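You operate a simulated robot arm through the tools that you are given. There is no shell and no other tool.

You run a simulated two-armed robot. Do the job below in one go: nothing can be reset, and whatever is moved stays where it is left.

TASK
Wind 0.8 metres of wire on to the black bobbin.
Fine: first reset the counter and set the brake to LIGHT; set it to FIRM afterwards.

Only the result counts: the job must be done as asked and must still hold three seconds after the hand-in. Knocking over, shifting, dropping, spilling or breaking anything else fails it.

THE ROBOT
Two 7-joint arms with fingered hands on one trunk that stands fixed in place. Base frame: the origin is at the foot of the trunk, x ahead of it, y to its left, z up. Lengths are in mm, angles in degrees, forces in N, time in s.
The left shoulder is at [42, 162, 1061], the right one opposite. Each reaches about 1215 mm from its shoulder. Payload 4 kg a hand.
Tool frame (each hand has its own): the origin (TCP) lies between the finger pads and is the grasp point; the fingertips stand 36 mm ahead of it; z points along the fingers, y is the line along which they close. The gripper opens to 124 mm; its body begins 42 mm behind the TCP. The gripper is a hand of 4 fingers: y runs from the thumb to the fingers, the wrist lies at [-15, -99, -189] in the tool frame.
Orientation is that of the tool frame in the base frame, as a unit quaternion [x, y, z, w]. With the fingers straight down and the wrist toward the robot, the tool's x, y and z point along [0, 1, 0], [1, 0, 0] and [0, 0, -1] of the base frame.

THE INTERFACE
- The arms move only by the tool nudge_tool. It takes "left_steps", "right_steps" or both (then of equal length, played together; a hand with none holds still); each is a list of rows, each a list of 6 numbers: the turn, a rotation vector about the base's x, y, z in units of 6 degrees (1.0 is 6 degrees), then the shift along the base's x, y, z in units of 40 mm (1.0 is 40 mm). In form: [[ax, ay, az, dx, dy, dz], ...]. A call has 1 to 20 rows; each row shifts and turns the commanded pose from where the row before left it. A call with a number of a shift or a turn outside -1 to 1 is refused whole. Rows are played at 5 a second. More than 50 mm and 8.6 degrees between two rows, and nothing of the call is played. A pose out of reach is approached as far as the arm can. The call stops where the force on the tool passes 80 N (or 10 N more than at its start, if that is more) or the arm is blocked; 0.2 s more then pass. In this call time passes only in rows, and 0.2 s behind the last. It gives the time, the measured TCP pose, the force on the tool (base axes), the opening and the grip force at its end, in the units of the frame above (readings bear some noise), with the torque about the TCP (base axes, N m) and any sound that the robot's microphone picked up.
- Cameras (640 x 400 px; columns grow to the right, rows downward): "scene" is now at [138.5, -49.8, 1322.7]; the picture's right is [-0.55, -0.83, 0.09], its down [-0.25, 0.07, -0.97] and it looks along [0.80, -0.55, -0.25] (base axes); focal length 308 px, centre (320, 200). "left" rides on the left gripper at [-75, -86, -123] in its tool frame; the picture's right is [-0.70, -0.34, 0.63], its down [0.64, -0.68, 0.35] and it looks along [0.32, 0.65, 0.69] (tool axes); focal length 275 px, centre (320, 200). "right" rides on the right gripper at [75, -86, -123] in its tool frame; the picture's right is [-0.70, 0.34, -0.63], its down [-0.64, -0.68, 0.35] and it looks along [-0.32, 0.65, 0.69] (tool axes); focal length 275 px, centre (320, 200). There is no depth. A picture from a camera that has moved, and an enlarged one, comes with that camera's place and axes in the base frame and with its lens.
- snapshot(camera): a new picture of that camera. The clock stands still meanwhile.
- slide_trunk(by): moves the trunk up (or, below 0, down) by that many mm; the arms and the scene camera ride with it, the base frame stays. It gives what a move gives, with no picture.
- move_fingers(index, middle, ring, thumb_bend, thumb_turn, hand): sets how far each is bent, from 0 (flat) to 1 (curled in); at 0.3 the hand is open as for a grip, at 0.7 the pads meet at the TCP. One left out holds its place. A second passes; each finger stops where it meets its share of the squeeze, and holds until it gets a number again. It is the only way to open and close the hand. It gives what a move gives, with no picture; readings hold the bend of each and the force on the fingers (four entries, about 0 where the hand has none), thumb and palm. thumb_turn goes from beside the hand (0) to across from the fingers (1), as for a grip.
- head_to(pan, tilt): turns the head with the scene camera to pan (to the left, within 86 degrees either way) and tilt (down, from -29 to 69), counted from straight ahead of the robot (the tilt from the chest, where the trunk bows). It gives what a move gives.
- zoom(camera, box): a new picture of the part [left, top, right, bottom] of that camera's present view, enlarged. The clock stands still meanwhile.
- job_done(): hands the job in; it is judged then, once.

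Places have to be worked out from the pictures, the camera data and where the tool is seen. Open the grippers and draw the arms clear of the work before you hand the job in, unless the task says otherwise.

The tools are called after "Request:" by a JSON object that holds its "name" and its "arguments". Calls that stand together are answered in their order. nudge_tool: Moves the arms, as the interface text tells. Its arguments: {"type":"object","properties":{"left_steps":{"type":"array","items":{"type":"array","items":{"type":"number"}}},"right_steps":{"type":"array","items":{"type":"array","items":{"type":"number"}}}},"required":[]} The other tools are called the same way: slide_trunk (by) moves the trunk up or down; move_fingers (index, middle, ring, thumb_bend, thumb_turn, hand) moves the fingers one by one; head_to (pan, tilt) turns the head that bears the scene camera; snapshot (camera) takes a picture; zoom (camera, box) takes an enlarged picture of a part of a camera's view; job_done () hands the job in.

At the start:

```text
t: 0.0
left_position: [756.7, -43.1, 1160.8]
left_orientation: [0.707, 0.707, 0.0, 0.0]
left_contact_force: [-0.3, 0.3, -1.4]
left_moment: [-0.02, 0.0, -0.01]
left_grip_width: 123.7
left_grip_force: 0.1
left_shape: jaw
left_bend: [0.3, 0.3, 0.3, 0.3, 0.98]
left_finger forces: [0.0, 0.0, 0.1, 0.0, 0.0, 0.1]
right_position: [538.5, -559.5, 1136.0]
right_orientation: [0.707, 0.707, 0.0, 0.0]
right_contact_force: [-0.1, 0.3, 0.6]
right_moment: [-0.01, 0.02, 0.0]
right_grip_width: 123.6
right_grip_force: 0.0
right_shape: jaw
right_bend: [0.3, 0.3, 0.3, 0.3, 0.98]
right_finger forces: [0.1, 0.0, 0.1, 0.1, 0.0, 0.0]
trunk travel left (down, up): [-225.0, 253.0]
head pan, tilt (commanded): [-33.8, 6.9]
```

scene: 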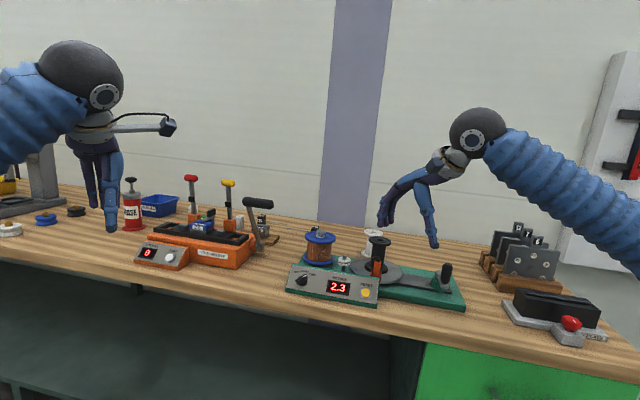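
right: 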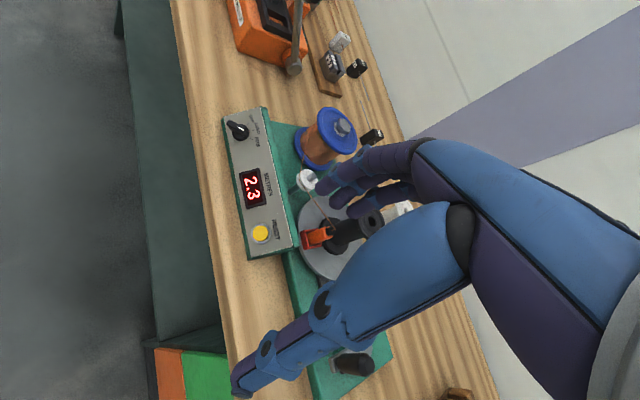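
left: 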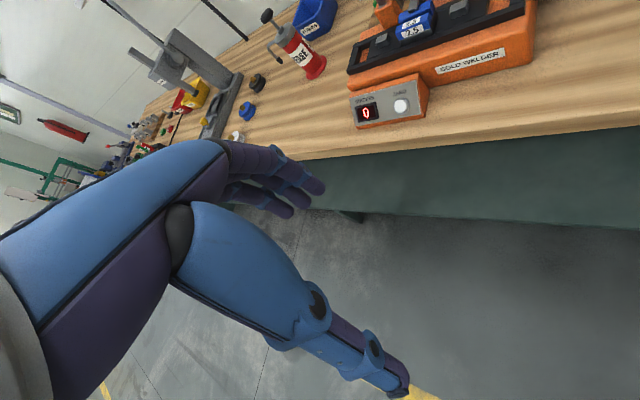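

I see a green winder with a brake knob, a counter reading 2.3 and a yellow button, a supply spool, a bobbin spindle and a crank. I'll zoom in to see the details.

Request:
{"name": "zoom", "arguments": {"camera": "scene", "box": [270, 215, 480, 346]}}

Request:
{"name": "zoom", "arguments": {"camera": "right", "box": [210, 90, 450, 400]}}

Request:
{"name": "zoom", "arguments": {"camera": "scene", "box": [280, 255, 390, 315]}}

```text
3.05 times, centred on (375, 280) of scene
camera zoom: at [138.5, -49.8, 1322.7], right [-0.55, -0.83, 0.09], down [-0.25, 0.07, -0.97], along [0.8, -0.55, -0.25], focal length 939 px, centre (152, -45)
```

zoom: 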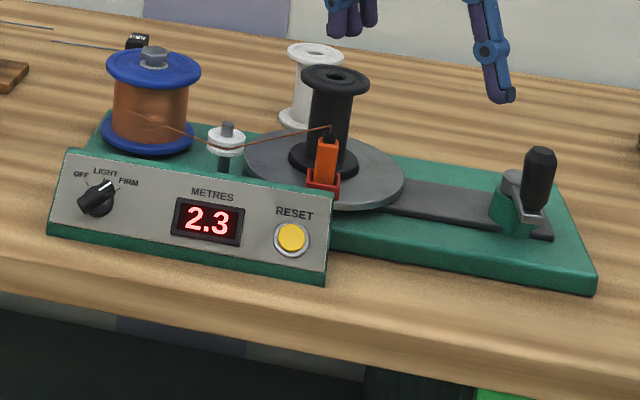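

```text
1.29 times, centred on (330, 245) of right
camera zoom: at [454.2, -484.8, 1259.6], right [0.34, -0.7, 0.63], down [-0.68, -0.64, -0.35], along [0.65, -0.32, -0.69], focal length 355 px, centre (307, 142)
```

zoom: 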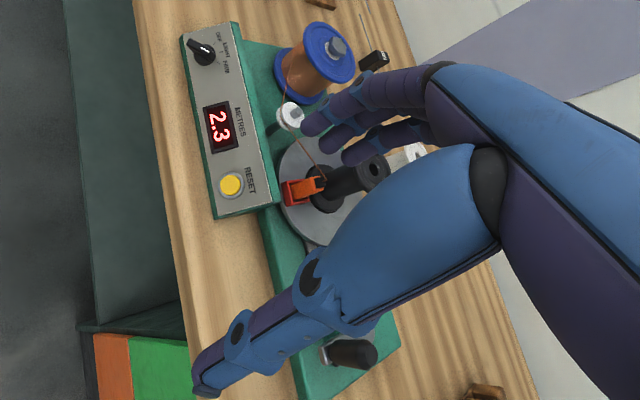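

```text
5.82 times, centred on (335, 285) of scene
camera zoom: at [138.5, -49.8, 1322.7], right [-0.55, -0.83, 0.09], down [-0.25, 0.07, -0.97], along [0.8, -0.55, -0.25], focal length 1792 px, centre (233, -294)
```

zoom: 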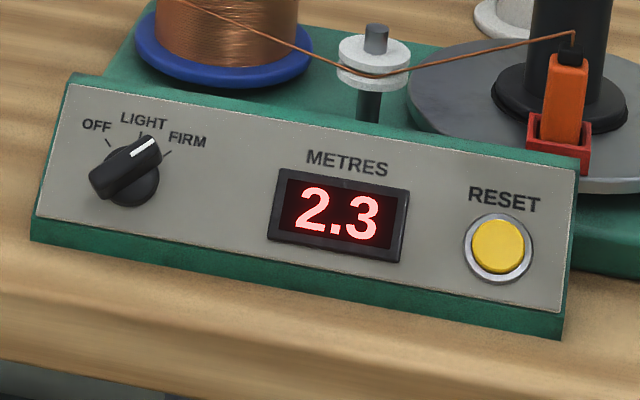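

The pointer mark looks to be at FIRM already and the counter reads 2.3. I'll turn the head to centre the winder and get better views for measuring.

Request:
{"name": "head_to", "arguments": {"pan": -41, "tilt": 24}}

Request:
{"name": "snapshot", "arguments": {"camera": "scene"}}

Request:
{"name": "snapshot", "arguments": {"camera": "right"}}

```text
t: 0.8
left_position: [756.6, -44.5, 1161.3]
left_orientation: [0.707, 0.707, 0.001, 0.0]
left_contact_force: [-0.2, 0.7, -1.5]
left_moment: [0.02, 0.0, 0.01]
left_grip_width: 123.5
left_grip_force: 0.1
left_shape: jaw
left_bend: [0.3, 0.3, 0.3, 0.3, 0.98]
left_finger forces: [0.0, 0.0, 0.0, 0.1, 0.0, 0.0]
right_position: [540.3, -560.2, 1136.5]
right_orientation: [0.708, 0.707, 0.0, -0.001]
right_contact_force: [0.8, -0.2, 0.8]
right_moment: [0.03, 0.03, 0.03]
right_grip_width: 123.6
right_grip_force: 0.2
right_shape: jaw
right_bend: [0.3, 0.3, 0.3, 0.3, 0.98]
right_finger forces: [0.0, 0.0, 0.0, 0.1, 0.0, 0.0]
trunk travel left (down, up): [-225.0, 253.0]
head pan, tilt (commanded): [-41.0, 24.0]
```

```text
taken
camera scene: at [127.4, -59.0, 1296.4], right [-0.65, -0.75, 0.1], down [-0.44, 0.27, -0.86], along [0.62, -0.6, -0.51], focal length 308 px, centre (320, 200)
```

scene: 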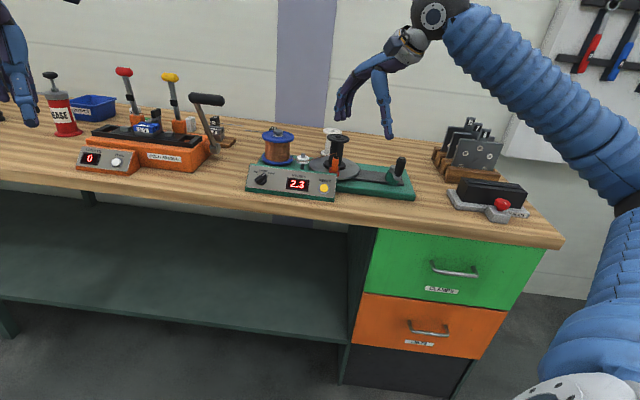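

```text
taken
camera right: at [454.1, -484.7, 1259.6], right [0.34, -0.7, 0.63], down [-0.68, -0.64, -0.35], along [0.65, -0.32, -0.69], focal length 275 px, centre (320, 200)
```

right: 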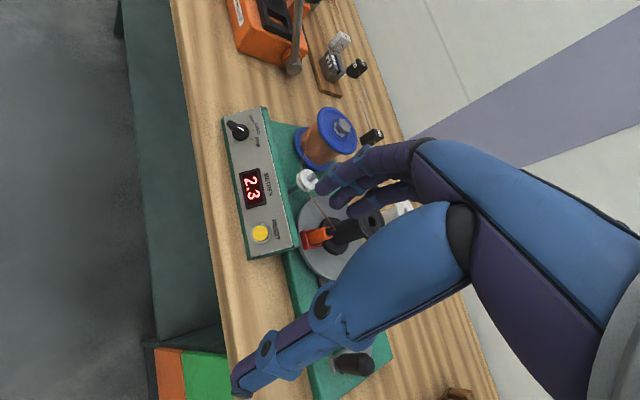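

The winder sits near the centre of this view now. I'll zoom in on its parts from here to read the pixel positions exactly.

Request:
{"name": "zoom", "arguments": {"camera": "scene", "box": [236, 120, 428, 240]}}

Request:
{"name": "zoom", "arguments": {"camera": "scene", "box": [240, 155, 344, 220]}}

Request:
{"name": "zoom", "arguments": {"camera": "scene", "box": [330, 140, 426, 200]}}

```text
3.33 times, centred on (332, 180) of scene
camera zoom: at [127.4, -59.0, 1296.4], right [-0.65, -0.75, 0.1], down [-0.44, 0.27, -0.86], along [0.62, -0.6, -0.51], focal length 1027 px, centre (280, 267)
```

zoom: 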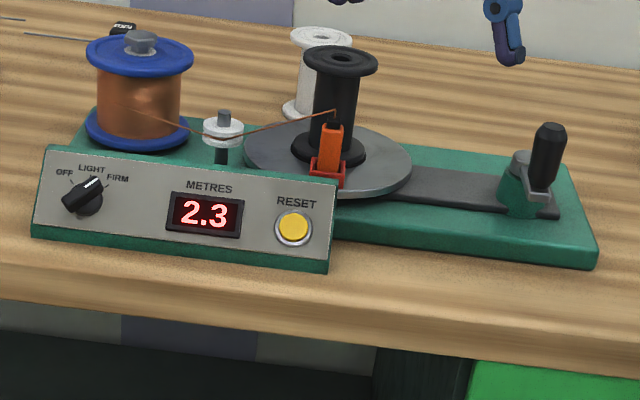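

```text
6.15 times, centred on (292, 188) of scene
camera zoom: at [127.4, -59.0, 1296.4], right [-0.65, -0.75, 0.1], down [-0.44, 0.27, -0.86], along [0.62, -0.6, -0.51], focal length 1896 px, centre (492, 277)
```

zoom: 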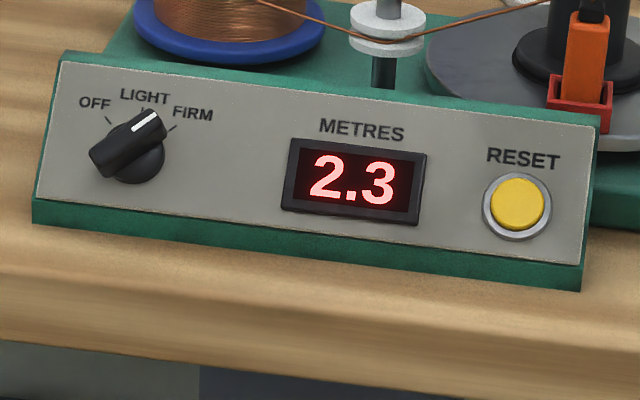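

```text
6.67 times, centred on (378, 170) of scene
camera zoom: at [127.4, -59.0, 1296.4], right [-0.65, -0.75, 0.1], down [-0.44, 0.27, -0.86], along [0.62, -0.6, -0.51], focal length 2053 px, centre (-67, 400)
```

zoom: 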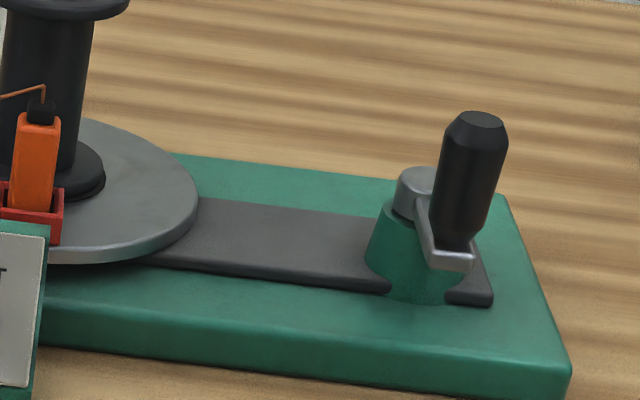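

From triangulation the button is near (665,-590,890), the knob near (782,-461,902) and the crank handle near (571,-793) at z 917–973. The panel normal is about (-0.46,0.42,0.78). I'll tilt the right hand to face the panel and stand off from the button.

Request:
{"name": "nudge_tool", "arguments": {"right_steps": [[-0.558, -0.58, 0.041, 0.106, 0.172, -0.281], [-0.558, -0.58, 0.041, 0.106, 0.172, -0.281], [-0.558, -0.58, 0.041, 0.106, 0.172, -0.281], [-0.558, -0.58, 0.041, 0.106, 0.172, -0.281], [-0.558, -0.58, 0.041, 0.106, 0.172, -0.281], [-0.558, -0.58, 0.041, 0.106, 0.172, -0.281], [-0.558, -0.58, 0.041, 0.106, 0.172, -0.281], [-0.558, -0.58, 0.041, 0.106, 0.172, -0.281]]}}

Request:
{"name": "move_fingers", "arguments": {"hand": "right", "index": 0.5, "middle": 1.0, "ring": 1.0}}

Request:
{"name": "snapshot", "arguments": {"camera": "right"}}

Request:
{"name": "snapshot", "arguments": {"camera": "scene"}}

```text
t: 2.6
left_position: [756.8, -44.6, 1160.1]
left_orientation: [0.707, 0.707, 0.0, 0.001]
left_contact_force: [-0.3, -0.5, -0.4]
left_moment: [-0.04, 0.01, 0.0]
left_grip_width: 123.7
left_grip_force: 0.1
left_shape: jaw
left_bend: [0.3, 0.3, 0.3, 0.3, 0.98]
left_finger forces: [0.0, 0.0, 0.0, 0.0, 0.0, 0.1]
right_position: [572.9, -504.6, 1046.4]
right_orientation: [0.655, 0.68, 0.006, 0.331]
right_contact_force: [0.2, -0.6, -0.4]
right_moment: [-0.02, -0.06, 0.0]
right_grip_width: 123.6
right_grip_force: 0.0
right_shape: jaw
right_bend: [0.3, 0.3, 0.3, 0.3, 0.98]
right_finger forces: [0.0, 0.0, 0.0, 0.0, 0.0, 0.0]
trunk travel left (down, up): [-225.0, 253.0]
head pan, tilt (commanded): [-41.0, 24.0]
```

```text
t: 3.6
left_position: [756.6, -43.3, 1160.6]
left_orientation: [0.707, 0.707, 0.0, 0.0]
left_contact_force: [-0.4, 0.5, 0.4]
left_moment: [-0.01, -0.01, -0.01]
left_grip_width: 123.7
left_grip_force: 0.0
left_shape: jaw
left_bend: [0.3, 0.3, 0.3, 0.3, 0.98]
left_finger forces: [0.0, 0.0, 0.0, 0.0, 0.0, 0.1]
right_position: [573.5, -503.0, 1045.7]
right_orientation: [0.655, 0.68, 0.006, 0.33]
right_contact_force: [0.1, -0.5, 0.4]
right_moment: [0.01, -0.05, 0.0]
right_grip_width: 92.3
right_grip_force: 0.0
right_shape: fingers
right_bend: [0.5, 1.0, 1.0, 0.3, 0.98]
right_finger forces: [0.1, 0.0, 0.1, 0.1, 0.0, 0.0]
trunk travel left (down, up): [-225.0, 253.0]
head pan, tilt (commanded): [-41.0, 24.0]
```

```text
taken
camera right: at [447.0, -396.9, 1071.9], right [-0.04, -0.31, 0.95], down [-0.5, -0.82, -0.29], along [0.87, -0.48, -0.11], focal length 275 px, centre (320, 200)
```

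right: 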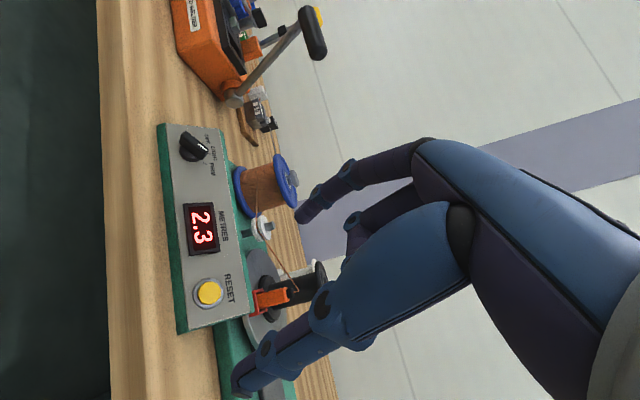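

```text
taken
camera scene: at [127.3, -59.0, 1296.4], right [-0.65, -0.75, 0.1], down [-0.44, 0.27, -0.86], along [0.62, -0.6, -0.51], focal length 308 px, centre (320, 200)
```

scene: 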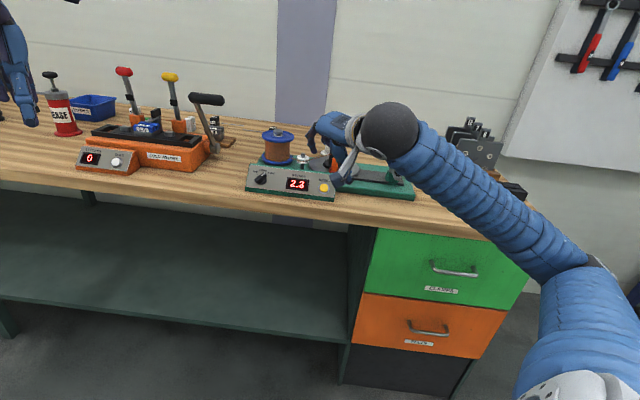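

The hand now faces the panel, with the index out and the middle and ring fingers curled. I'll zoom in on both views to find where the index fingertip is relative to the button.

Request:
{"name": "zoom", "arguments": {"camera": "scene", "box": [290, 95, 450, 205]}}

Request:
{"name": "zoom", "arguments": {"camera": "right", "box": [150, 110, 390, 400]}}

```text
3.64 times, centred on (370, 150) of scene
camera zoom: at [127.3, -59.0, 1296.4], right [-0.65, -0.75, 0.1], down [-0.44, 0.27, -0.86], along [0.62, -0.6, -0.51], focal length 1120 px, centre (138, 382)
```

zoom: 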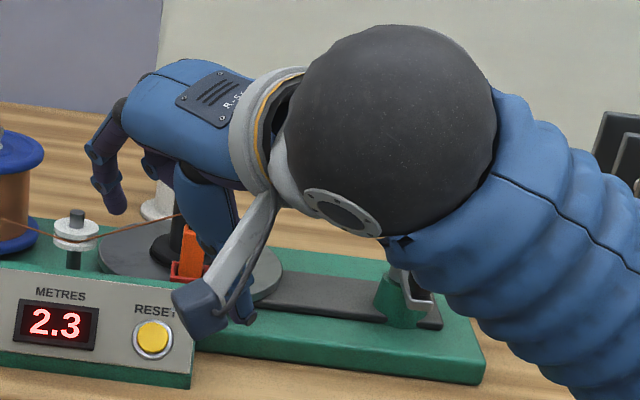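

```text
1.38 times, centred on (270, 255) of right
camera zoom: at [447.0, -396.9, 1071.9], right [-0.04, -0.31, 0.95], down [-0.5, -0.82, -0.29], along [0.87, -0.48, -0.11], focal length 380 px, centre (389, 124)
```

zoom: 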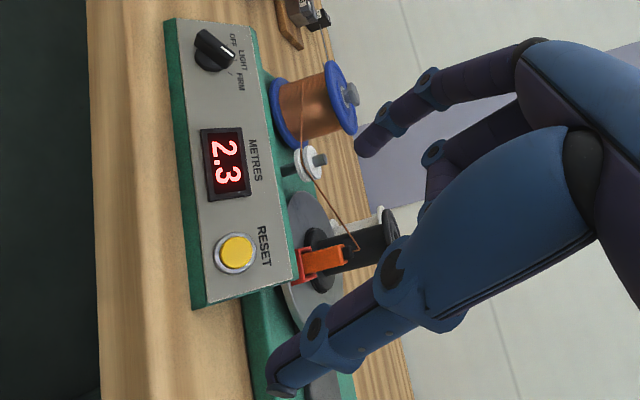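

I need a clear reading of the knob pointer before doing anything, so I'll zoom on the knob from both cameras.

Request:
{"name": "zoom", "arguments": {"camera": "right", "box": [160, 115, 250, 175]}}

Request:
{"name": "zoom", "arguments": {"camera": "scene", "box": [244, 160, 292, 192]}}

```text
6.67 times, centred on (205, 145) of right
camera zoom: at [447.0, -396.9, 1071.9], right [-0.04, -0.31, 0.95], down [-0.5, -0.82, -0.29], along [0.87, -0.48, -0.11], focal length 1835 px, centre (1087, 567)
```

zoom: 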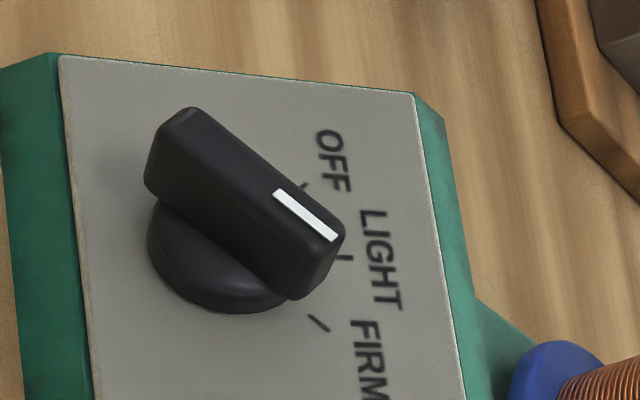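

```text
12.50 times, centred on (268, 176) of scene
camera zoom: at [127.3, -59.0, 1296.4], right [-0.65, -0.75, 0.1], down [-0.44, 0.27, -0.86], along [0.62, -0.6, -0.51], focal length 3850 px, centre (970, 500)
```

zoom: 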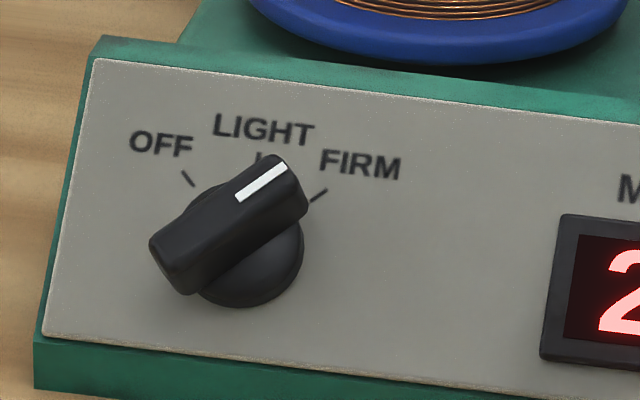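

The pointer is clearly in line with the FIRM tick and the counter is at 2.3. Before approaching the button I'll curl the thumb so that only the index sticks out.

Request:
{"name": "move_fingers", "arguments": {"hand": "right", "thumb_bend": 1.0, "index": 0.5}}

Request:
{"name": "snapshot", "arguments": {"camera": "right"}}

Request:
{"name": "zoom", "arguments": {"camera": "scene", "box": [290, 95, 450, 205]}}

```text
t: 4.6
left_position: [757.0, -44.5, 1160.4]
left_orientation: [0.707, 0.707, 0.001, 0.0]
left_contact_force: [0.4, -0.6, 0.4]
left_moment: [0.0, -0.01, 0.02]
left_grip_width: 123.6
left_grip_force: 0.0
left_shape: jaw
left_bend: [0.3, 0.3, 0.3, 0.3, 0.98]
left_finger forces: [0.0, 0.0, 0.1, 0.0, 0.0, 0.0]
right_position: [574.1, -502.9, 1045.6]
right_orientation: [0.655, 0.68, 0.007, 0.33]
right_contact_force: [-0.2, 0.0, 0.6]
right_moment: [0.0, 0.03, 0.02]
right_grip_width: 3.9
right_grip_force: 0.1
right_shape: fingers
right_bend: [0.43, 1.0, 1.0, 0.93, 0.97]
right_finger forces: [0.0, 0.0, 0.0, 0.0, 0.0, 0.1]
trunk travel left (down, up): [-225.0, 253.0]
head pan, tilt (commanded): [-41.0, 24.0]
```

```text
taken
camera right: at [447.0, -396.9, 1071.9], right [-0.04, -0.31, 0.95], down [-0.5, -0.82, -0.29], along [0.87, -0.48, -0.11], focal length 275 px, centre (320, 200)
```

right: 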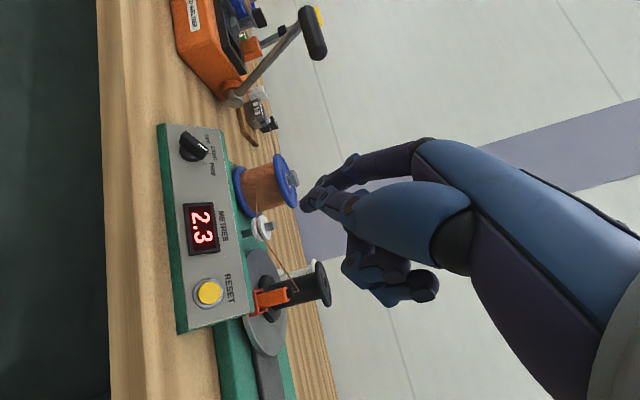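

```text
3.64 times, centred on (370, 150) of scene
camera zoom: at [127.4, -59.0, 1296.4], right [-0.65, -0.75, 0.1], down [-0.44, 0.27, -0.86], along [0.62, -0.6, -0.51], focal length 1120 px, centre (138, 382)
```

zoom: 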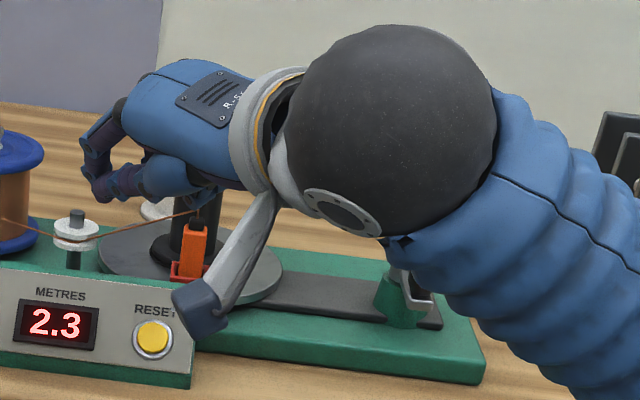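

The thumb ran into the index. I'll turn it beside the hand instead.

Request:
{"name": "move_fingers", "arguments": {"hand": "right", "thumb_bend": 0.3, "index": 0.5}}

Request:
{"name": "move_fingers", "arguments": {"hand": "right", "thumb_turn": 0.0, "thumb_bend": 0.3}}

Request:
{"name": "snapshot", "arguments": {"camera": "right"}}

Request:
{"name": "zoom", "arguments": {"camera": "scene", "box": [290, 95, 450, 205]}}

```text
t: 5.6
left_position: [757.1, -43.4, 1160.9]
left_orientation: [0.707, 0.707, -0.001, 0.001]
left_contact_force: [0.5, -0.6, -0.4]
left_moment: [-0.03, 0.02, 0.0]
left_grip_width: 123.5
left_grip_force: 0.1
left_shape: jaw
left_bend: [0.3, 0.3, 0.3, 0.3, 0.98]
left_finger forces: [0.0, 0.0, 0.0, 0.0, 0.0, 0.0]
right_position: [573.0, -503.7, 1045.7]
right_orientation: [0.655, 0.679, 0.006, 0.33]
right_contact_force: [-0.8, 0.3, 0.2]
right_moment: [0.0, -0.04, 0.0]
right_grip_width: 92.6
right_grip_force: 0.0
right_shape: fingers
right_bend: [0.5, 1.0, 1.0, 0.3, 0.97]
right_finger forces: [0.1, 0.0, 0.0, 0.0, 0.0, 0.0]
trunk travel left (down, up): [-225.0, 253.0]
head pan, tilt (commanded): [-41.0, 24.0]
```

```text
t: 6.6
left_position: [756.2, -42.8, 1160.7]
left_orientation: [0.708, 0.706, 0.0, 0.0]
left_contact_force: [-0.2, -0.7, 0.7]
left_moment: [0.03, -0.02, 0.03]
left_grip_width: 123.8
left_grip_force: 0.1
left_shape: jaw
left_bend: [0.3, 0.3, 0.3, 0.3, 0.98]
left_finger forces: [0.0, 0.1, 0.0, 0.0, 0.0, 0.0]
right_position: [574.0, -503.2, 1046.5]
right_orientation: [0.654, 0.68, 0.007, 0.33]
right_contact_force: [-0.5, -0.7, 0.6]
right_moment: [-0.03, -0.03, -0.01]
right_grip_width: 158.4
right_grip_force: 0.0
right_shape: fingers
right_bend: [0.5, 1.0, 1.0, 0.3, 0.0]
right_finger forces: [0.1, 0.1, 0.0, 0.0, 0.0, 0.0]
trunk travel left (down, up): [-225.0, 253.0]
head pan, tilt (commanded): [-41.0, 24.0]
```

```text
taken
camera right: at [447.0, -396.9, 1071.9], right [-0.04, -0.31, 0.95], down [-0.5, -0.82, -0.29], along [0.87, -0.48, -0.11], focal length 275 px, centre (320, 200)
```

right: 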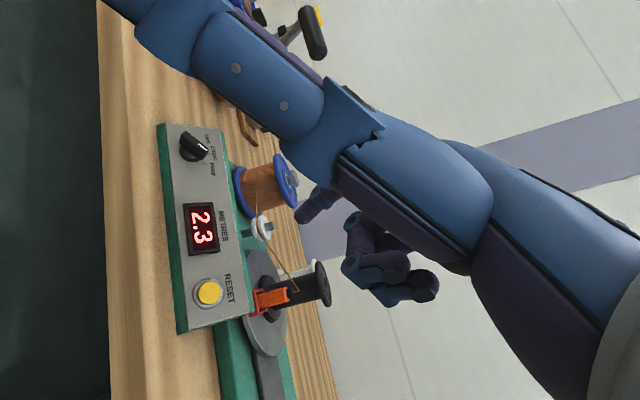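

```text
3.64 times, centred on (370, 150) of scene
camera zoom: at [127.4, -59.0, 1296.4], right [-0.65, -0.75, 0.1], down [-0.44, 0.27, -0.86], along [0.62, -0.6, -0.51], focal length 1120 px, centre (138, 382)
```

zoom: 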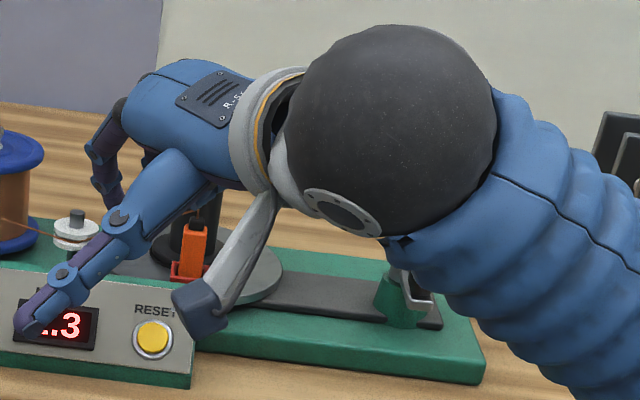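

Turned aside, the thumb gets in the way. I'll curl all three fingers and use the thumb as the pointer, because it sits on the robot side in plain view and away from the wire.

Request:
{"name": "move_fingers", "arguments": {"hand": "right", "thumb_turn": 1.0, "thumb_bend": 0.3, "index": 1.0, "middle": 1.0, "ring": 1.0}}

Request:
{"name": "snapshot", "arguments": {"camera": "right"}}

Request:
{"name": "zoom", "arguments": {"camera": "scene", "box": [290, 95, 450, 205]}}

```text
t: 7.6
left_position: [757.4, -43.9, 1161.1]
left_orientation: [0.707, 0.707, 0.001, -0.001]
left_contact_force: [0.1, -0.2, -0.5]
left_moment: [-0.02, -0.03, 0.0]
left_grip_width: 123.6
left_grip_force: 0.2
left_shape: jaw
left_bend: [0.3, 0.3, 0.3, 0.3, 0.98]
left_finger forces: [0.0, 0.0, 0.1, 0.0, 0.0, 0.1]
right_position: [572.8, -502.8, 1045.8]
right_orientation: [0.655, 0.68, 0.006, 0.33]
right_contact_force: [0.0, 0.3, 0.3]
right_moment: [0.04, 0.0, -0.01]
right_grip_width: 79.3
right_grip_force: 0.0
right_shape: fingers
right_bend: [1.0, 1.0, 1.0, 0.3, 0.97]
right_finger forces: [0.0, 0.0, 0.0, 0.1, 0.0, 0.0]
trunk travel left (down, up): [-225.0, 253.0]
head pan, tilt (commanded): [-41.0, 24.0]
```

```text
taken
camera right: at [447.0, -396.9, 1071.9], right [-0.04, -0.31, 0.95], down [-0.5, -0.82, -0.29], along [0.87, -0.48, -0.11], focal length 275 px, centre (320, 200)
```

right: 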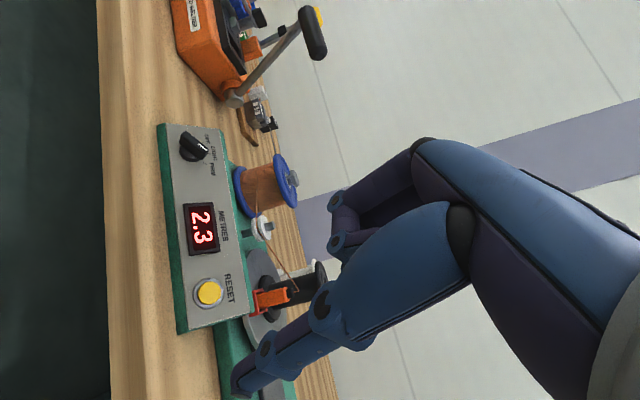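

```text
3.64 times, centred on (370, 150) of scene
camera zoom: at [127.4, -59.0, 1296.4], right [-0.65, -0.75, 0.1], down [-0.44, 0.27, -0.86], along [0.62, -0.6, -0.51], focal length 1120 px, centre (138, 382)
```

zoom: 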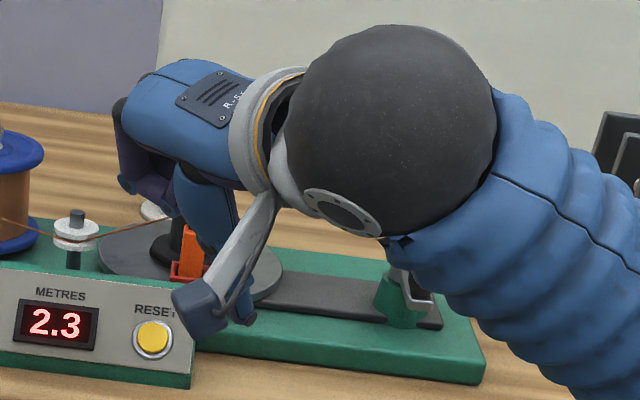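

The thumb makes a clean pointer. I'll bend it slightly inward to keep its tip in the wrist camera view and move to about 40 mm in front of the button.

Request:
{"name": "move_fingers", "arguments": {"hand": "right", "thumb_bend": 0.45}}

Request:
{"name": "nudge_tool", "arguments": {"right_steps": [[0, 0, 0, 0.51, -0.21, -0.365], [0, 0, 0, 0.51, -0.21, -0.365], [0, 0, 0, 0.51, -0.21, -0.365], [0, 0, 0, 0.51, -0.21, -0.365]]}}

Request:
{"name": "snapshot", "arguments": {"camera": "right"}}

Request:
{"name": "zoom", "arguments": {"camera": "scene", "box": [240, 100, 400, 210]}}

```text
t: 8.6
left_position: [756.5, -43.7, 1160.9]
left_orientation: [0.708, 0.706, 0.0, 0.0]
left_contact_force: [0.4, -0.4, 0.7]
left_moment: [0.0, -0.01, 0.0]
left_grip_width: 123.7
left_grip_force: 0.2
left_shape: jaw
left_bend: [0.3, 0.3, 0.3, 0.3, 0.98]
left_finger forces: [0.1, 0.1, 0.0, 0.0, 0.0, 0.0]
right_position: [573.3, -503.8, 1046.3]
right_orientation: [0.655, 0.679, 0.007, 0.331]
right_contact_force: [0.2, 0.5, -0.1]
right_moment: [0.0, -0.04, 0.03]
right_grip_width: 72.8
right_grip_force: 0.0
right_shape: fingers
right_bend: [1.0, 1.0, 1.0, 0.45, 0.99]
right_finger forces: [0.0, 0.0, 0.1, 0.0, 0.0, 0.0]
trunk travel left (down, up): [-225.0, 253.0]
head pan, tilt (commanded): [-41.0, 24.0]
```

```text
t: 9.6
left_position: [758.4, -45.0, 1159.8]
left_orientation: [0.707, 0.707, -0.001, 0.0]
left_contact_force: [0.5, -0.1, -0.4]
left_moment: [0.02, -0.01, 0.01]
left_grip_width: 123.7
left_grip_force: 0.0
left_shape: jaw
left_bend: [0.3, 0.3, 0.3, 0.3, 0.98]
left_finger forces: [0.1, 0.0, 0.0, 0.0, 0.0, 0.1]
right_position: [656.8, -538.0, 987.7]
right_orientation: [0.655, 0.68, 0.006, 0.329]
right_contact_force: [-0.6, 0.0, 0.5]
right_moment: [0.0, -0.04, -0.03]
right_grip_width: 73.0
right_grip_force: 0.0
right_shape: fingers
right_bend: [1.0, 1.0, 1.0, 0.45, 0.99]
right_finger forces: [0.0, 0.0, 0.0, 0.1, 0.0, 0.0]
trunk travel left (down, up): [-225.0, 253.0]
head pan, tilt (commanded): [-41.0, 24.0]
```

```text
taken
camera right: at [530.5, -432.0, 1014.0], right [-0.04, -0.31, 0.95], down [-0.5, -0.82, -0.29], along [0.87, -0.48, -0.11], focal length 275 px, centre (320, 200)
```

right: 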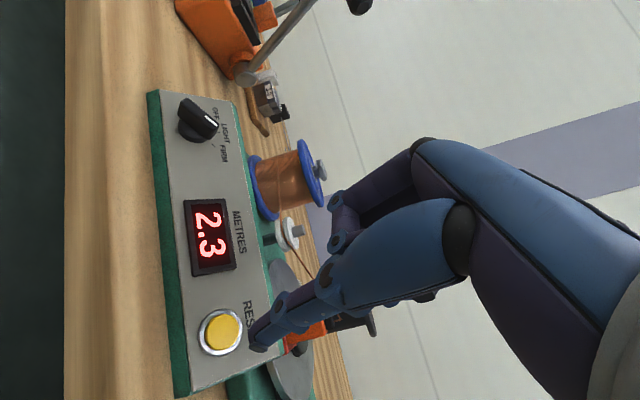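

```text
3.64 times, centred on (320, 155) of scene
camera zoom: at [127.8, -59.2, 1296.2], right [-0.65, -0.75, 0.1], down [-0.44, 0.27, -0.86], along [0.62, -0.6, -0.51], focal length 1120 px, centre (320, 364)
```

zoom: 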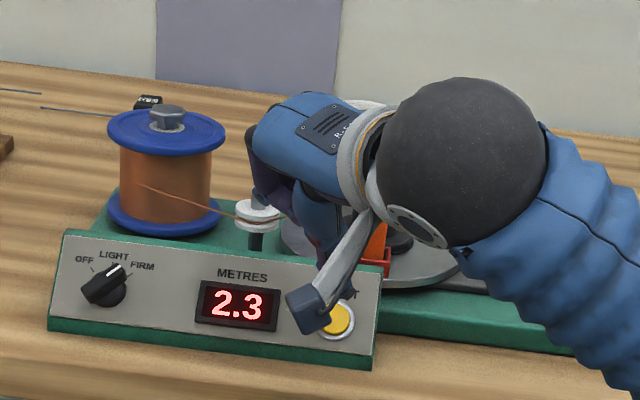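

The refined button position is (666,-592,890), and the thumb tip is about 65 mm off along the panel normal and about 8 mm too low on the panel. I'll correct that and close to about 20 mm.

Request:
{"name": "nudge_tool", "arguments": {"right_steps": [[0, 0, 0, 0.35, -0.23, -0.39], [0, 0, 0, 0.34, -0.23, -0.39]]}}

Request:
{"name": "zoom", "arguments": {"camera": "right", "box": [140, 200, 380, 400]}}

Request:
{"name": "zoom", "arguments": {"camera": "scene", "box": [280, 130, 376, 200]}}

```text
t: 10.2
left_position: [756.3, -43.8, 1159.7]
left_orientation: [0.707, 0.707, 0.0, 0.0]
left_contact_force: [-0.1, -0.2, 0.5]
left_moment: [-0.01, 0.0, -0.02]
left_grip_width: 123.5
left_grip_force: 0.0
left_shape: jaw
left_bend: [0.3, 0.3, 0.3, 0.3, 0.98]
left_finger forces: [0.1, 0.0, 0.1, 0.0, 0.0, 0.0]
right_position: [684.6, -556.2, 958.7]
right_orientation: [0.655, 0.679, 0.006, 0.331]
right_contact_force: [0.5, 0.2, 0.0]
right_moment: [0.01, -0.01, 0.01]
right_grip_width: 72.8
right_grip_force: 0.1
right_shape: fingers
right_bend: [1.0, 1.0, 1.0, 0.45, 0.99]
right_finger forces: [0.0, 0.0, 0.1, 0.0, 0.1, 0.1]
trunk travel left (down, up): [-225.0, 253.0]
head pan, tilt (commanded): [-41.0, 24.0]
```

```text
2.00 times, centred on (260, 300) of right
camera zoom: at [558.1, -450.3, 984.1], right [-0.05, -0.3, 0.95], down [-0.5, -0.82, -0.29], along [0.87, -0.48, -0.11], focal length 551 px, centre (440, 0)
```

zoom: 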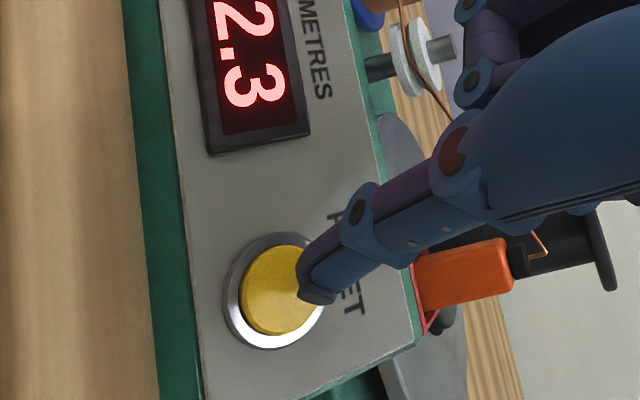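

```text
5.71 times, centred on (328, 165) of scene
camera zoom: at [127.4, -59.1, 1296.3], right [-0.65, -0.75, 0.1], down [-0.44, 0.27, -0.86], along [0.62, -0.6, -0.51], focal length 1760 px, centre (274, 400)
```

zoom: 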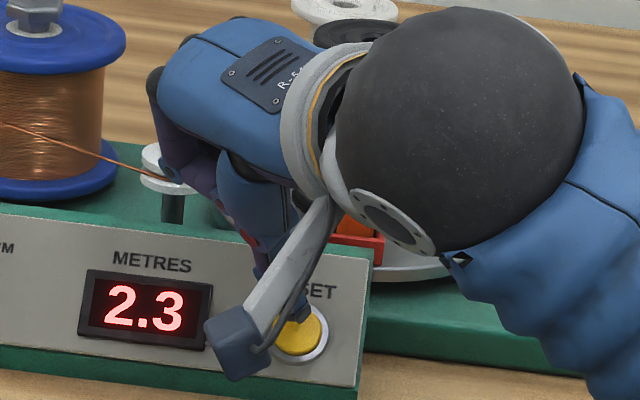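

The thumb tip is lined up with the yellow button. I'll advance 16 mm along the panel normal in small steps and watch the force.

Request:
{"name": "nudge_tool", "arguments": {"right_steps": [[0, 0, 0, 0.046, -0.043, -0.078], [0, 0, 0, 0.046, -0.043, -0.078], [0, 0, 0, 0.046, -0.043, -0.078], [0, 0, 0, 0.046, -0.043, -0.078]]}}

Request:
{"name": "zoom", "arguments": {"camera": "right", "box": [140, 200, 380, 400]}}

```text
t: 11.2
left_position: [756.6, -42.6, 1161.1]
left_orientation: [0.707, 0.707, 0.0, 0.0]
left_contact_force: [0.4, -0.1, 0.9]
left_moment: [0.0, 0.0, -0.01]
left_grip_width: 123.6
left_grip_force: 0.2
left_shape: jaw
left_bend: [0.3, 0.3, 0.3, 0.3, 0.98]
left_finger forces: [0.1, 0.1, 0.0, 0.1, 0.0, 0.1]
right_position: [690.0, -562.7, 945.6]
right_orientation: [0.656, 0.678, 0.006, 0.331]
right_contact_force: [-1.7, 3.4, 6.2]
right_moment: [0.05, 0.23, -0.16]
right_grip_width: 72.7
right_grip_force: 3.7
right_shape: fingers
right_bend: [1.0, 1.0, 1.0, 0.45, 0.99]
right_finger forces: [0.0, 0.0, 0.0, 0.0, 7.2, 0.0]
trunk travel left (down, up): [-225.0, 253.0]
head pan, tilt (commanded): [-41.0, 24.0]
heard: click
```

```text
2.00 times, centred on (260, 300) of right
camera zoom: at [563.7, -455.6, 971.4], right [-0.05, -0.31, 0.95], down [-0.49, -0.82, -0.29], along [0.87, -0.48, -0.11], focal length 551 px, centre (440, 0)
```

zoom: 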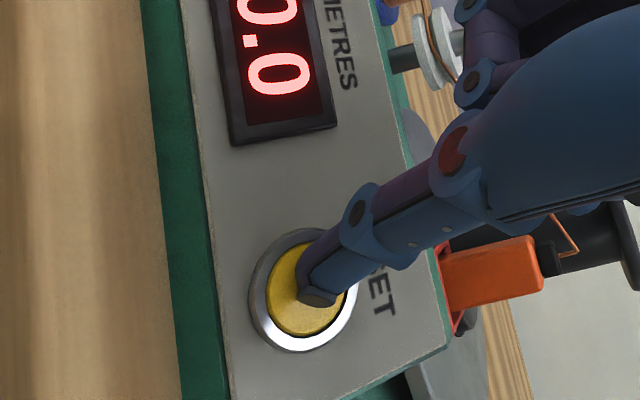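

The counter went to 0.0 with a click. I'll back off along the normal, then move across to a standoff above the brake knob.

Request:
{"name": "nudge_tool", "arguments": {"right_steps": [[0, 0, 0, -0.23, 0.21, 0.39], [0, 0, 0, -0.46, 0.425, 0.78], [0, 0, 0, 0, 0, 0], [0, 0, 0, 0.387, 0.8, 0.0375], [0, 0, 0, 0.387, 0.8, 0.0375], [0, 0, 0, 0.387, 0.8, 0.0375], [0, 0, 0, 0.387, 0.8, 0.0375]]}}

Request:
{"name": "move_fingers", "arguments": {"hand": "right", "index": 0.5, "middle": 0.5, "ring": 0.5, "thumb_bend": 0.5}}

Request:
{"name": "snapshot", "arguments": {"camera": "right"}}

Request:
{"name": "zoom", "arguments": {"camera": "scene", "box": [230, 90, 390, 210]}}

```text
t: 12.8
left_position: [757.2, -44.8, 1159.4]
left_orientation: [0.708, 0.706, 0.0, -0.001]
left_contact_force: [0.5, -0.5, 0.3]
left_moment: [-0.01, 0.02, -0.05]
left_grip_width: 123.8
left_grip_force: 0.1
left_shape: jaw
left_bend: [0.3, 0.3, 0.3, 0.3, 0.98]
left_finger forces: [0.1, 0.1, 0.1, 0.0, 0.0, 0.1]
right_position: [724.9, -412.0, 998.3]
right_orientation: [0.656, 0.679, 0.006, 0.331]
right_contact_force: [-0.6, -1.5, 0.1]
right_moment: [-0.02, -0.02, 0.03]
right_grip_width: 72.7
right_grip_force: 0.0
right_shape: fingers
right_bend: [1.0, 1.0, 1.0, 0.45, 0.99]
right_finger forces: [0.1, 0.0, 0.0, 0.1, 0.0, 0.1]
trunk travel left (down, up): [-225.0, 253.0]
head pan, tilt (commanded): [-41.0, 24.0]
```

```text
t: 13.8
left_position: [757.2, -44.0, 1160.5]
left_orientation: [0.707, 0.707, 0.001, 0.0]
left_contact_force: [-0.3, -0.2, -0.3]
left_moment: [0.01, 0.04, -0.03]
left_grip_width: 123.5
left_grip_force: 0.0
left_shape: jaw
left_bend: [0.3, 0.3, 0.3, 0.3, 0.98]
left_finger forces: [0.0, 0.0, 0.1, 0.0, 0.0, 0.0]
right_position: [725.0, -412.0, 997.5]
right_orientation: [0.655, 0.68, 0.007, 0.33]
right_contact_force: [0.9, -0.5, 0.1]
right_moment: [-0.03, -0.03, -0.02]
right_grip_width: 62.1
right_grip_force: 0.1
right_shape: fingers
right_bend: [0.5, 0.5, 0.5, 0.5, 1.0]
right_finger forces: [0.1, 0.0, 0.0, 0.0, 0.0, 0.0]
trunk travel left (down, up): [-225.0, 253.0]
head pan, tilt (commanded): [-41.0, 24.0]
```

```text
taken
camera right: at [597.6, -304.8, 1023.4], right [-0.04, -0.31, 0.95], down [-0.5, -0.82, -0.29], along [0.87, -0.48, -0.11], focal length 275 px, centre (320, 200)
```

right: 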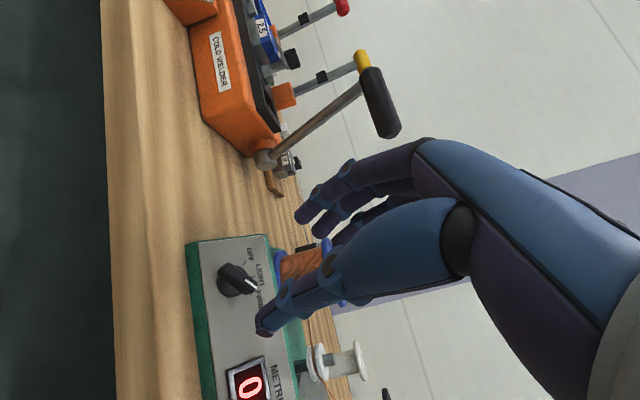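

```text
3.33 times, centred on (310, 150) of scene
camera zoom: at [127.4, -59.0, 1296.4], right [-0.65, -0.75, 0.1], down [-0.44, 0.27, -0.86], along [0.62, -0.6, -0.51], focal length 1027 px, centre (353, 367)
```

zoom: 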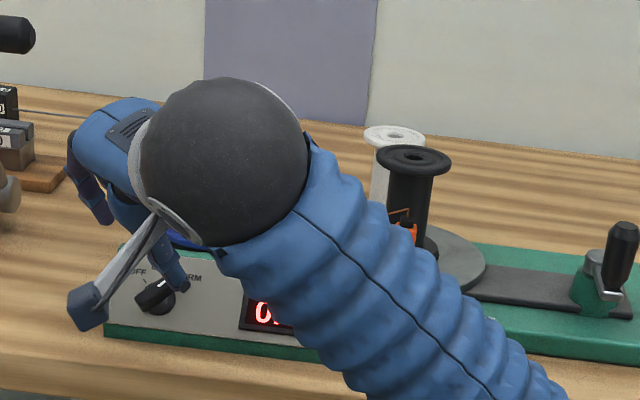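

The hand is above the knob and clear of the spool. I'll zoom on the knob with the wrist camera to refine its axis and see the finger gap relative to it.

Request:
{"name": "zoom", "arguments": {"camera": "right", "box": [180, 160, 380, 360]}}

Request:
{"name": "zoom", "arguments": {"camera": "right", "box": [190, 230, 310, 310]}}

```text
2.00 times, centred on (280, 260) of right
camera zoom: at [597.6, -304.8, 1023.4], right [-0.04, -0.31, 0.95], down [-0.5, -0.82, -0.29], along [0.87, -0.48, -0.11], focal length 551 px, centre (400, 80)
```

zoom: 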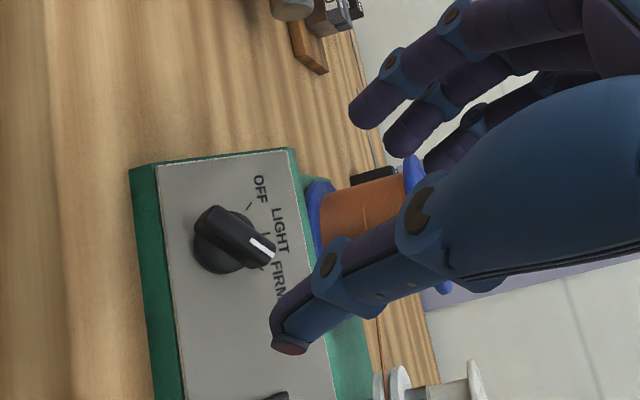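

```text
5.00 times, centred on (250, 270) of right
camera zoom: at [597.6, -304.8, 1023.4], right [-0.04, -0.31, 0.95], down [-0.5, -0.82, -0.29], along [0.87, -0.48, -0.11], focal length 1376 px, centre (670, -150)
```

zoom: 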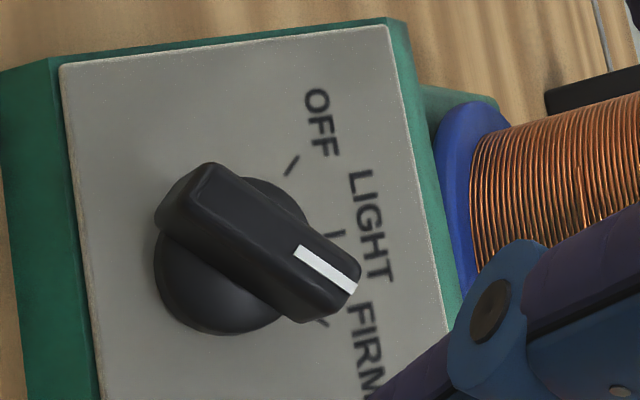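

The refined knob axis on the panel is about (783,-464,898), with the bar in line with the FIRM tick. I'll curl the ring finger out of the way, shift slightly sideways and move in half way.

Request:
{"name": "move_fingers", "arguments": {"hand": "right", "ring": 1.0}}

Request:
{"name": "nudge_tool", "arguments": {"right_steps": [[0, 0, 0, 0, 0.19, 0], [0, 0, 0, 0.228, -0.2125, -0.39], [0, 0, 0, 0.228, -0.2125, -0.39]]}}

Request:
{"name": "zoom", "arguments": {"camera": "right", "box": [180, 180, 380, 380]}}

Request:
{"name": "zoom", "arguments": {"camera": "scene", "box": [230, 120, 310, 200]}}

```text
t: 14.8
left_position: [757.5, -44.9, 1160.7]
left_orientation: [0.707, 0.707, 0.0, 0.0]
left_contact_force: [0.1, 0.3, -0.3]
left_moment: [0.03, -0.03, 0.04]
left_grip_width: 123.8
left_grip_force: 0.0
left_shape: jaw
left_bend: [0.3, 0.3, 0.3, 0.3, 0.98]
left_finger forces: [0.0, 0.1, 0.0, 0.0, 0.0, 0.1]
right_position: [725.0, -410.8, 998.1]
right_orientation: [0.655, 0.68, 0.007, 0.33]
right_contact_force: [-0.5, 1.2, 0.3]
right_moment: [-0.04, 0.03, -0.02]
right_grip_width: 61.8
right_grip_force: 0.0
right_shape: fingers
right_bend: [0.5, 0.5, 1.0, 0.5, 1.0]
right_finger forces: [0.0, 0.1, 0.0, 0.0, 0.0, 0.0]
trunk travel left (down, up): [-225.0, 253.0]
head pan, tilt (commanded): [-41.0, 24.0]
```

```text
t: 15.6
left_position: [756.3, -44.0, 1160.1]
left_orientation: [0.707, 0.707, 0.0, 0.0]
left_contact_force: [-0.5, 0.0, 0.7]
left_moment: [-0.01, -0.01, 0.01]
left_grip_width: 123.6
left_grip_force: 0.1
left_shape: jaw
left_bend: [0.3, 0.3, 0.3, 0.3, 0.98]
left_finger forces: [0.0, 0.0, 0.1, 0.0, 0.0, 0.1]
right_position: [742.8, -419.0, 967.2]
right_orientation: [0.655, 0.679, 0.006, 0.331]
right_contact_force: [0.3, 0.1, 0.1]
right_moment: [0.0, 0.03, -0.01]
right_grip_width: 61.8
right_grip_force: 0.1
right_shape: fingers
right_bend: [0.5, 0.5, 1.0, 0.5, 1.0]
right_finger forces: [0.0, 0.0, 0.0, 0.1, 0.0, 0.0]
trunk travel left (down, up): [-225.0, 253.0]
head pan, tilt (commanded): [-41.0, 24.0]
```

```text
2.00 times, centred on (280, 280) of right
camera zoom: at [616.9, -313.2, 992.4], right [-0.05, -0.31, 0.95], down [-0.49, -0.82, -0.29], along [0.87, -0.48, -0.11], focal length 551 px, centre (400, 40)
```

zoom: 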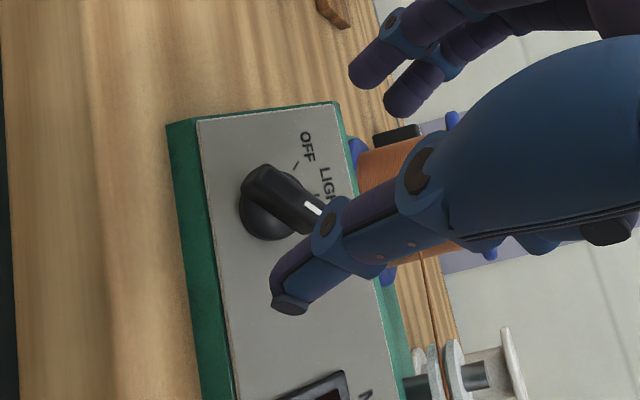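

```text
5.00 times, centred on (270, 160) of scene
camera zoom: at [127.6, -58.9, 1296.3], right [-0.65, -0.75, 0.1], down [-0.44, 0.27, -0.86], along [0.62, -0.6, -0.51], focal length 1540 px, centre (570, 400)
```

zoom: 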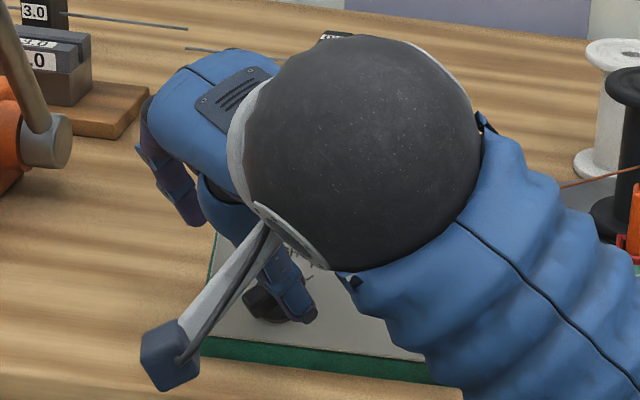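

The pinch line matches the knob, and I estimate the fingertips are about 50 mm off the panel. I'll advance 36 mm and check again.

Request:
{"name": "nudge_tool", "arguments": {"right_steps": [[0, 0, 0, 0.137, -0.127, -0.235], [0, 0, 0, 0.137, -0.127, -0.235], [0, 0, 0, 0.137, -0.127, -0.235]]}}

Request:
{"name": "zoom", "arguments": {"camera": "right", "box": [180, 180, 380, 380]}}

Request:
{"name": "zoom", "arguments": {"camera": "scene", "box": [230, 130, 300, 200]}}

```text
t: 16.4
left_position: [757.1, -44.9, 1159.8]
left_orientation: [0.707, 0.707, 0.0, 0.001]
left_contact_force: [-0.2, 0.1, -0.2]
left_moment: [0.02, 0.0, 0.0]
left_grip_width: 123.6
left_grip_force: 0.0
left_shape: jaw
left_bend: [0.3, 0.3, 0.3, 0.3, 0.98]
left_finger forces: [0.0, 0.0, 0.0, 0.1, 0.0, 0.0]
right_position: [758.7, -434.3, 937.0]
right_orientation: [0.655, 0.679, 0.006, 0.33]
right_contact_force: [-0.4, -0.5, 0.2]
right_moment: [0.02, -0.01, 0.0]
right_grip_width: 61.8
right_grip_force: 0.1
right_shape: fingers
right_bend: [0.5, 0.5, 1.0, 0.5, 1.0]
right_finger forces: [0.0, 0.1, 0.0, 0.1, 0.1, 0.1]
trunk travel left (down, up): [-225.0, 253.0]
head pan, tilt (commanded): [-41.0, 24.0]
```

```text
2.00 times, centred on (280, 280) of right
camera zoom: at [633.0, -327.4, 963.3], right [-0.04, -0.31, 0.95], down [-0.5, -0.82, -0.29], along [0.87, -0.48, -0.12], focal length 551 px, centre (400, 40)
```

zoom: 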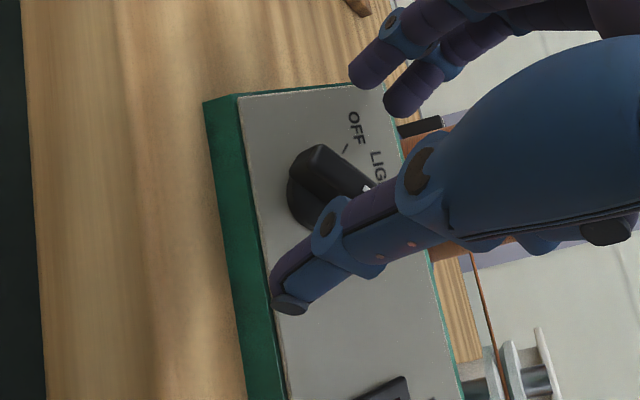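

```text
5.71 times, centred on (265, 165) of scene
camera zoom: at [127.7, -59.1, 1296.3], right [-0.65, -0.75, 0.1], down [-0.44, 0.27, -0.86], along [0.62, -0.6, -0.51], focal length 1760 px, centre (634, 400)
```

zoom: 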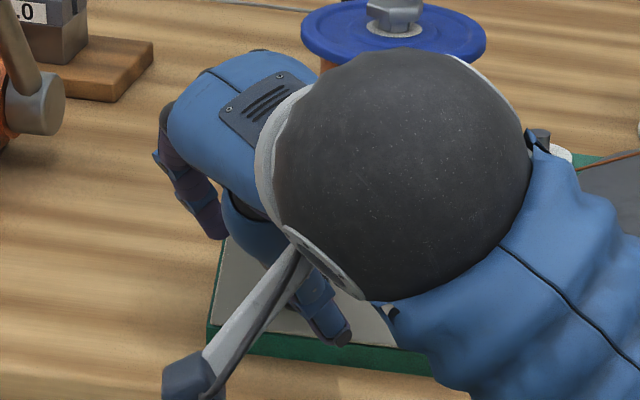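

The knob lies between the thumb and the fingers with no contact yet. I'll advance about 8 mm more in 2 mm steps and watch for panel contact.

Request:
{"name": "nudge_tool", "arguments": {"right_steps": [[0, 0, 0, 0.0229, -0.0212, -0.039], [0, 0, 0, 0.0229, -0.0212, -0.039], [0, 0, 0, 0.0229, -0.0212, -0.039], [0, 0, 0, 0.0229, -0.0212, -0.039]]}}

Request:
{"name": "zoom", "arguments": {"camera": "right", "box": [180, 180, 380, 380]}}

```text
t: 17.4
left_position: [757.4, -43.7, 1161.4]
left_orientation: [0.707, 0.707, 0.0, -0.001]
left_contact_force: [-0.1, -0.2, -1.8]
left_moment: [0.0, 0.01, 0.0]
left_grip_width: 123.5
left_grip_force: 0.2
left_shape: jaw
left_bend: [0.3, 0.3, 0.3, 0.3, 0.98]
left_finger forces: [0.0, 0.0, 0.1, 0.0, 0.1, 0.0]
right_position: [763.2, -436.7, 932.2]
right_orientation: [0.655, 0.68, 0.007, 0.33]
right_contact_force: [-0.8, 0.2, 0.4]
right_moment: [0.0, 0.0, 0.01]
right_grip_width: 61.8
right_grip_force: 0.0
right_shape: fingers
right_bend: [0.5, 0.5, 1.0, 0.5, 1.0]
right_finger forces: [0.0, 0.0, 0.0, 0.0, 0.1, 0.1]
trunk travel left (down, up): [-225.0, 253.0]
head pan, tilt (commanded): [-41.0, 24.0]
```

```text
2.00 times, centred on (280, 280) of right
camera zoom: at [636.0, -330.7, 957.4], right [-0.04, -0.31, 0.95], down [-0.5, -0.82, -0.29], along [0.87, -0.48, -0.11], focal length 551 px, centre (400, 40)
```

zoom: 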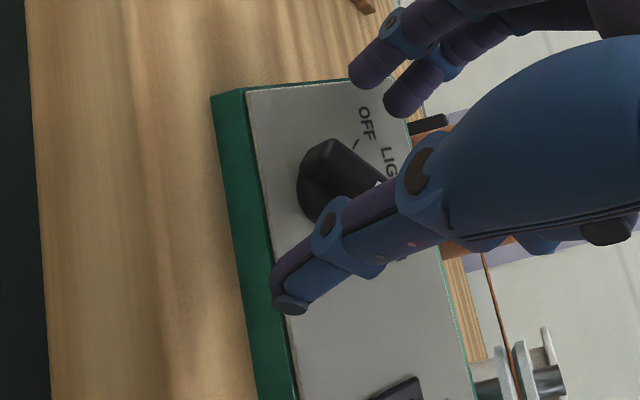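

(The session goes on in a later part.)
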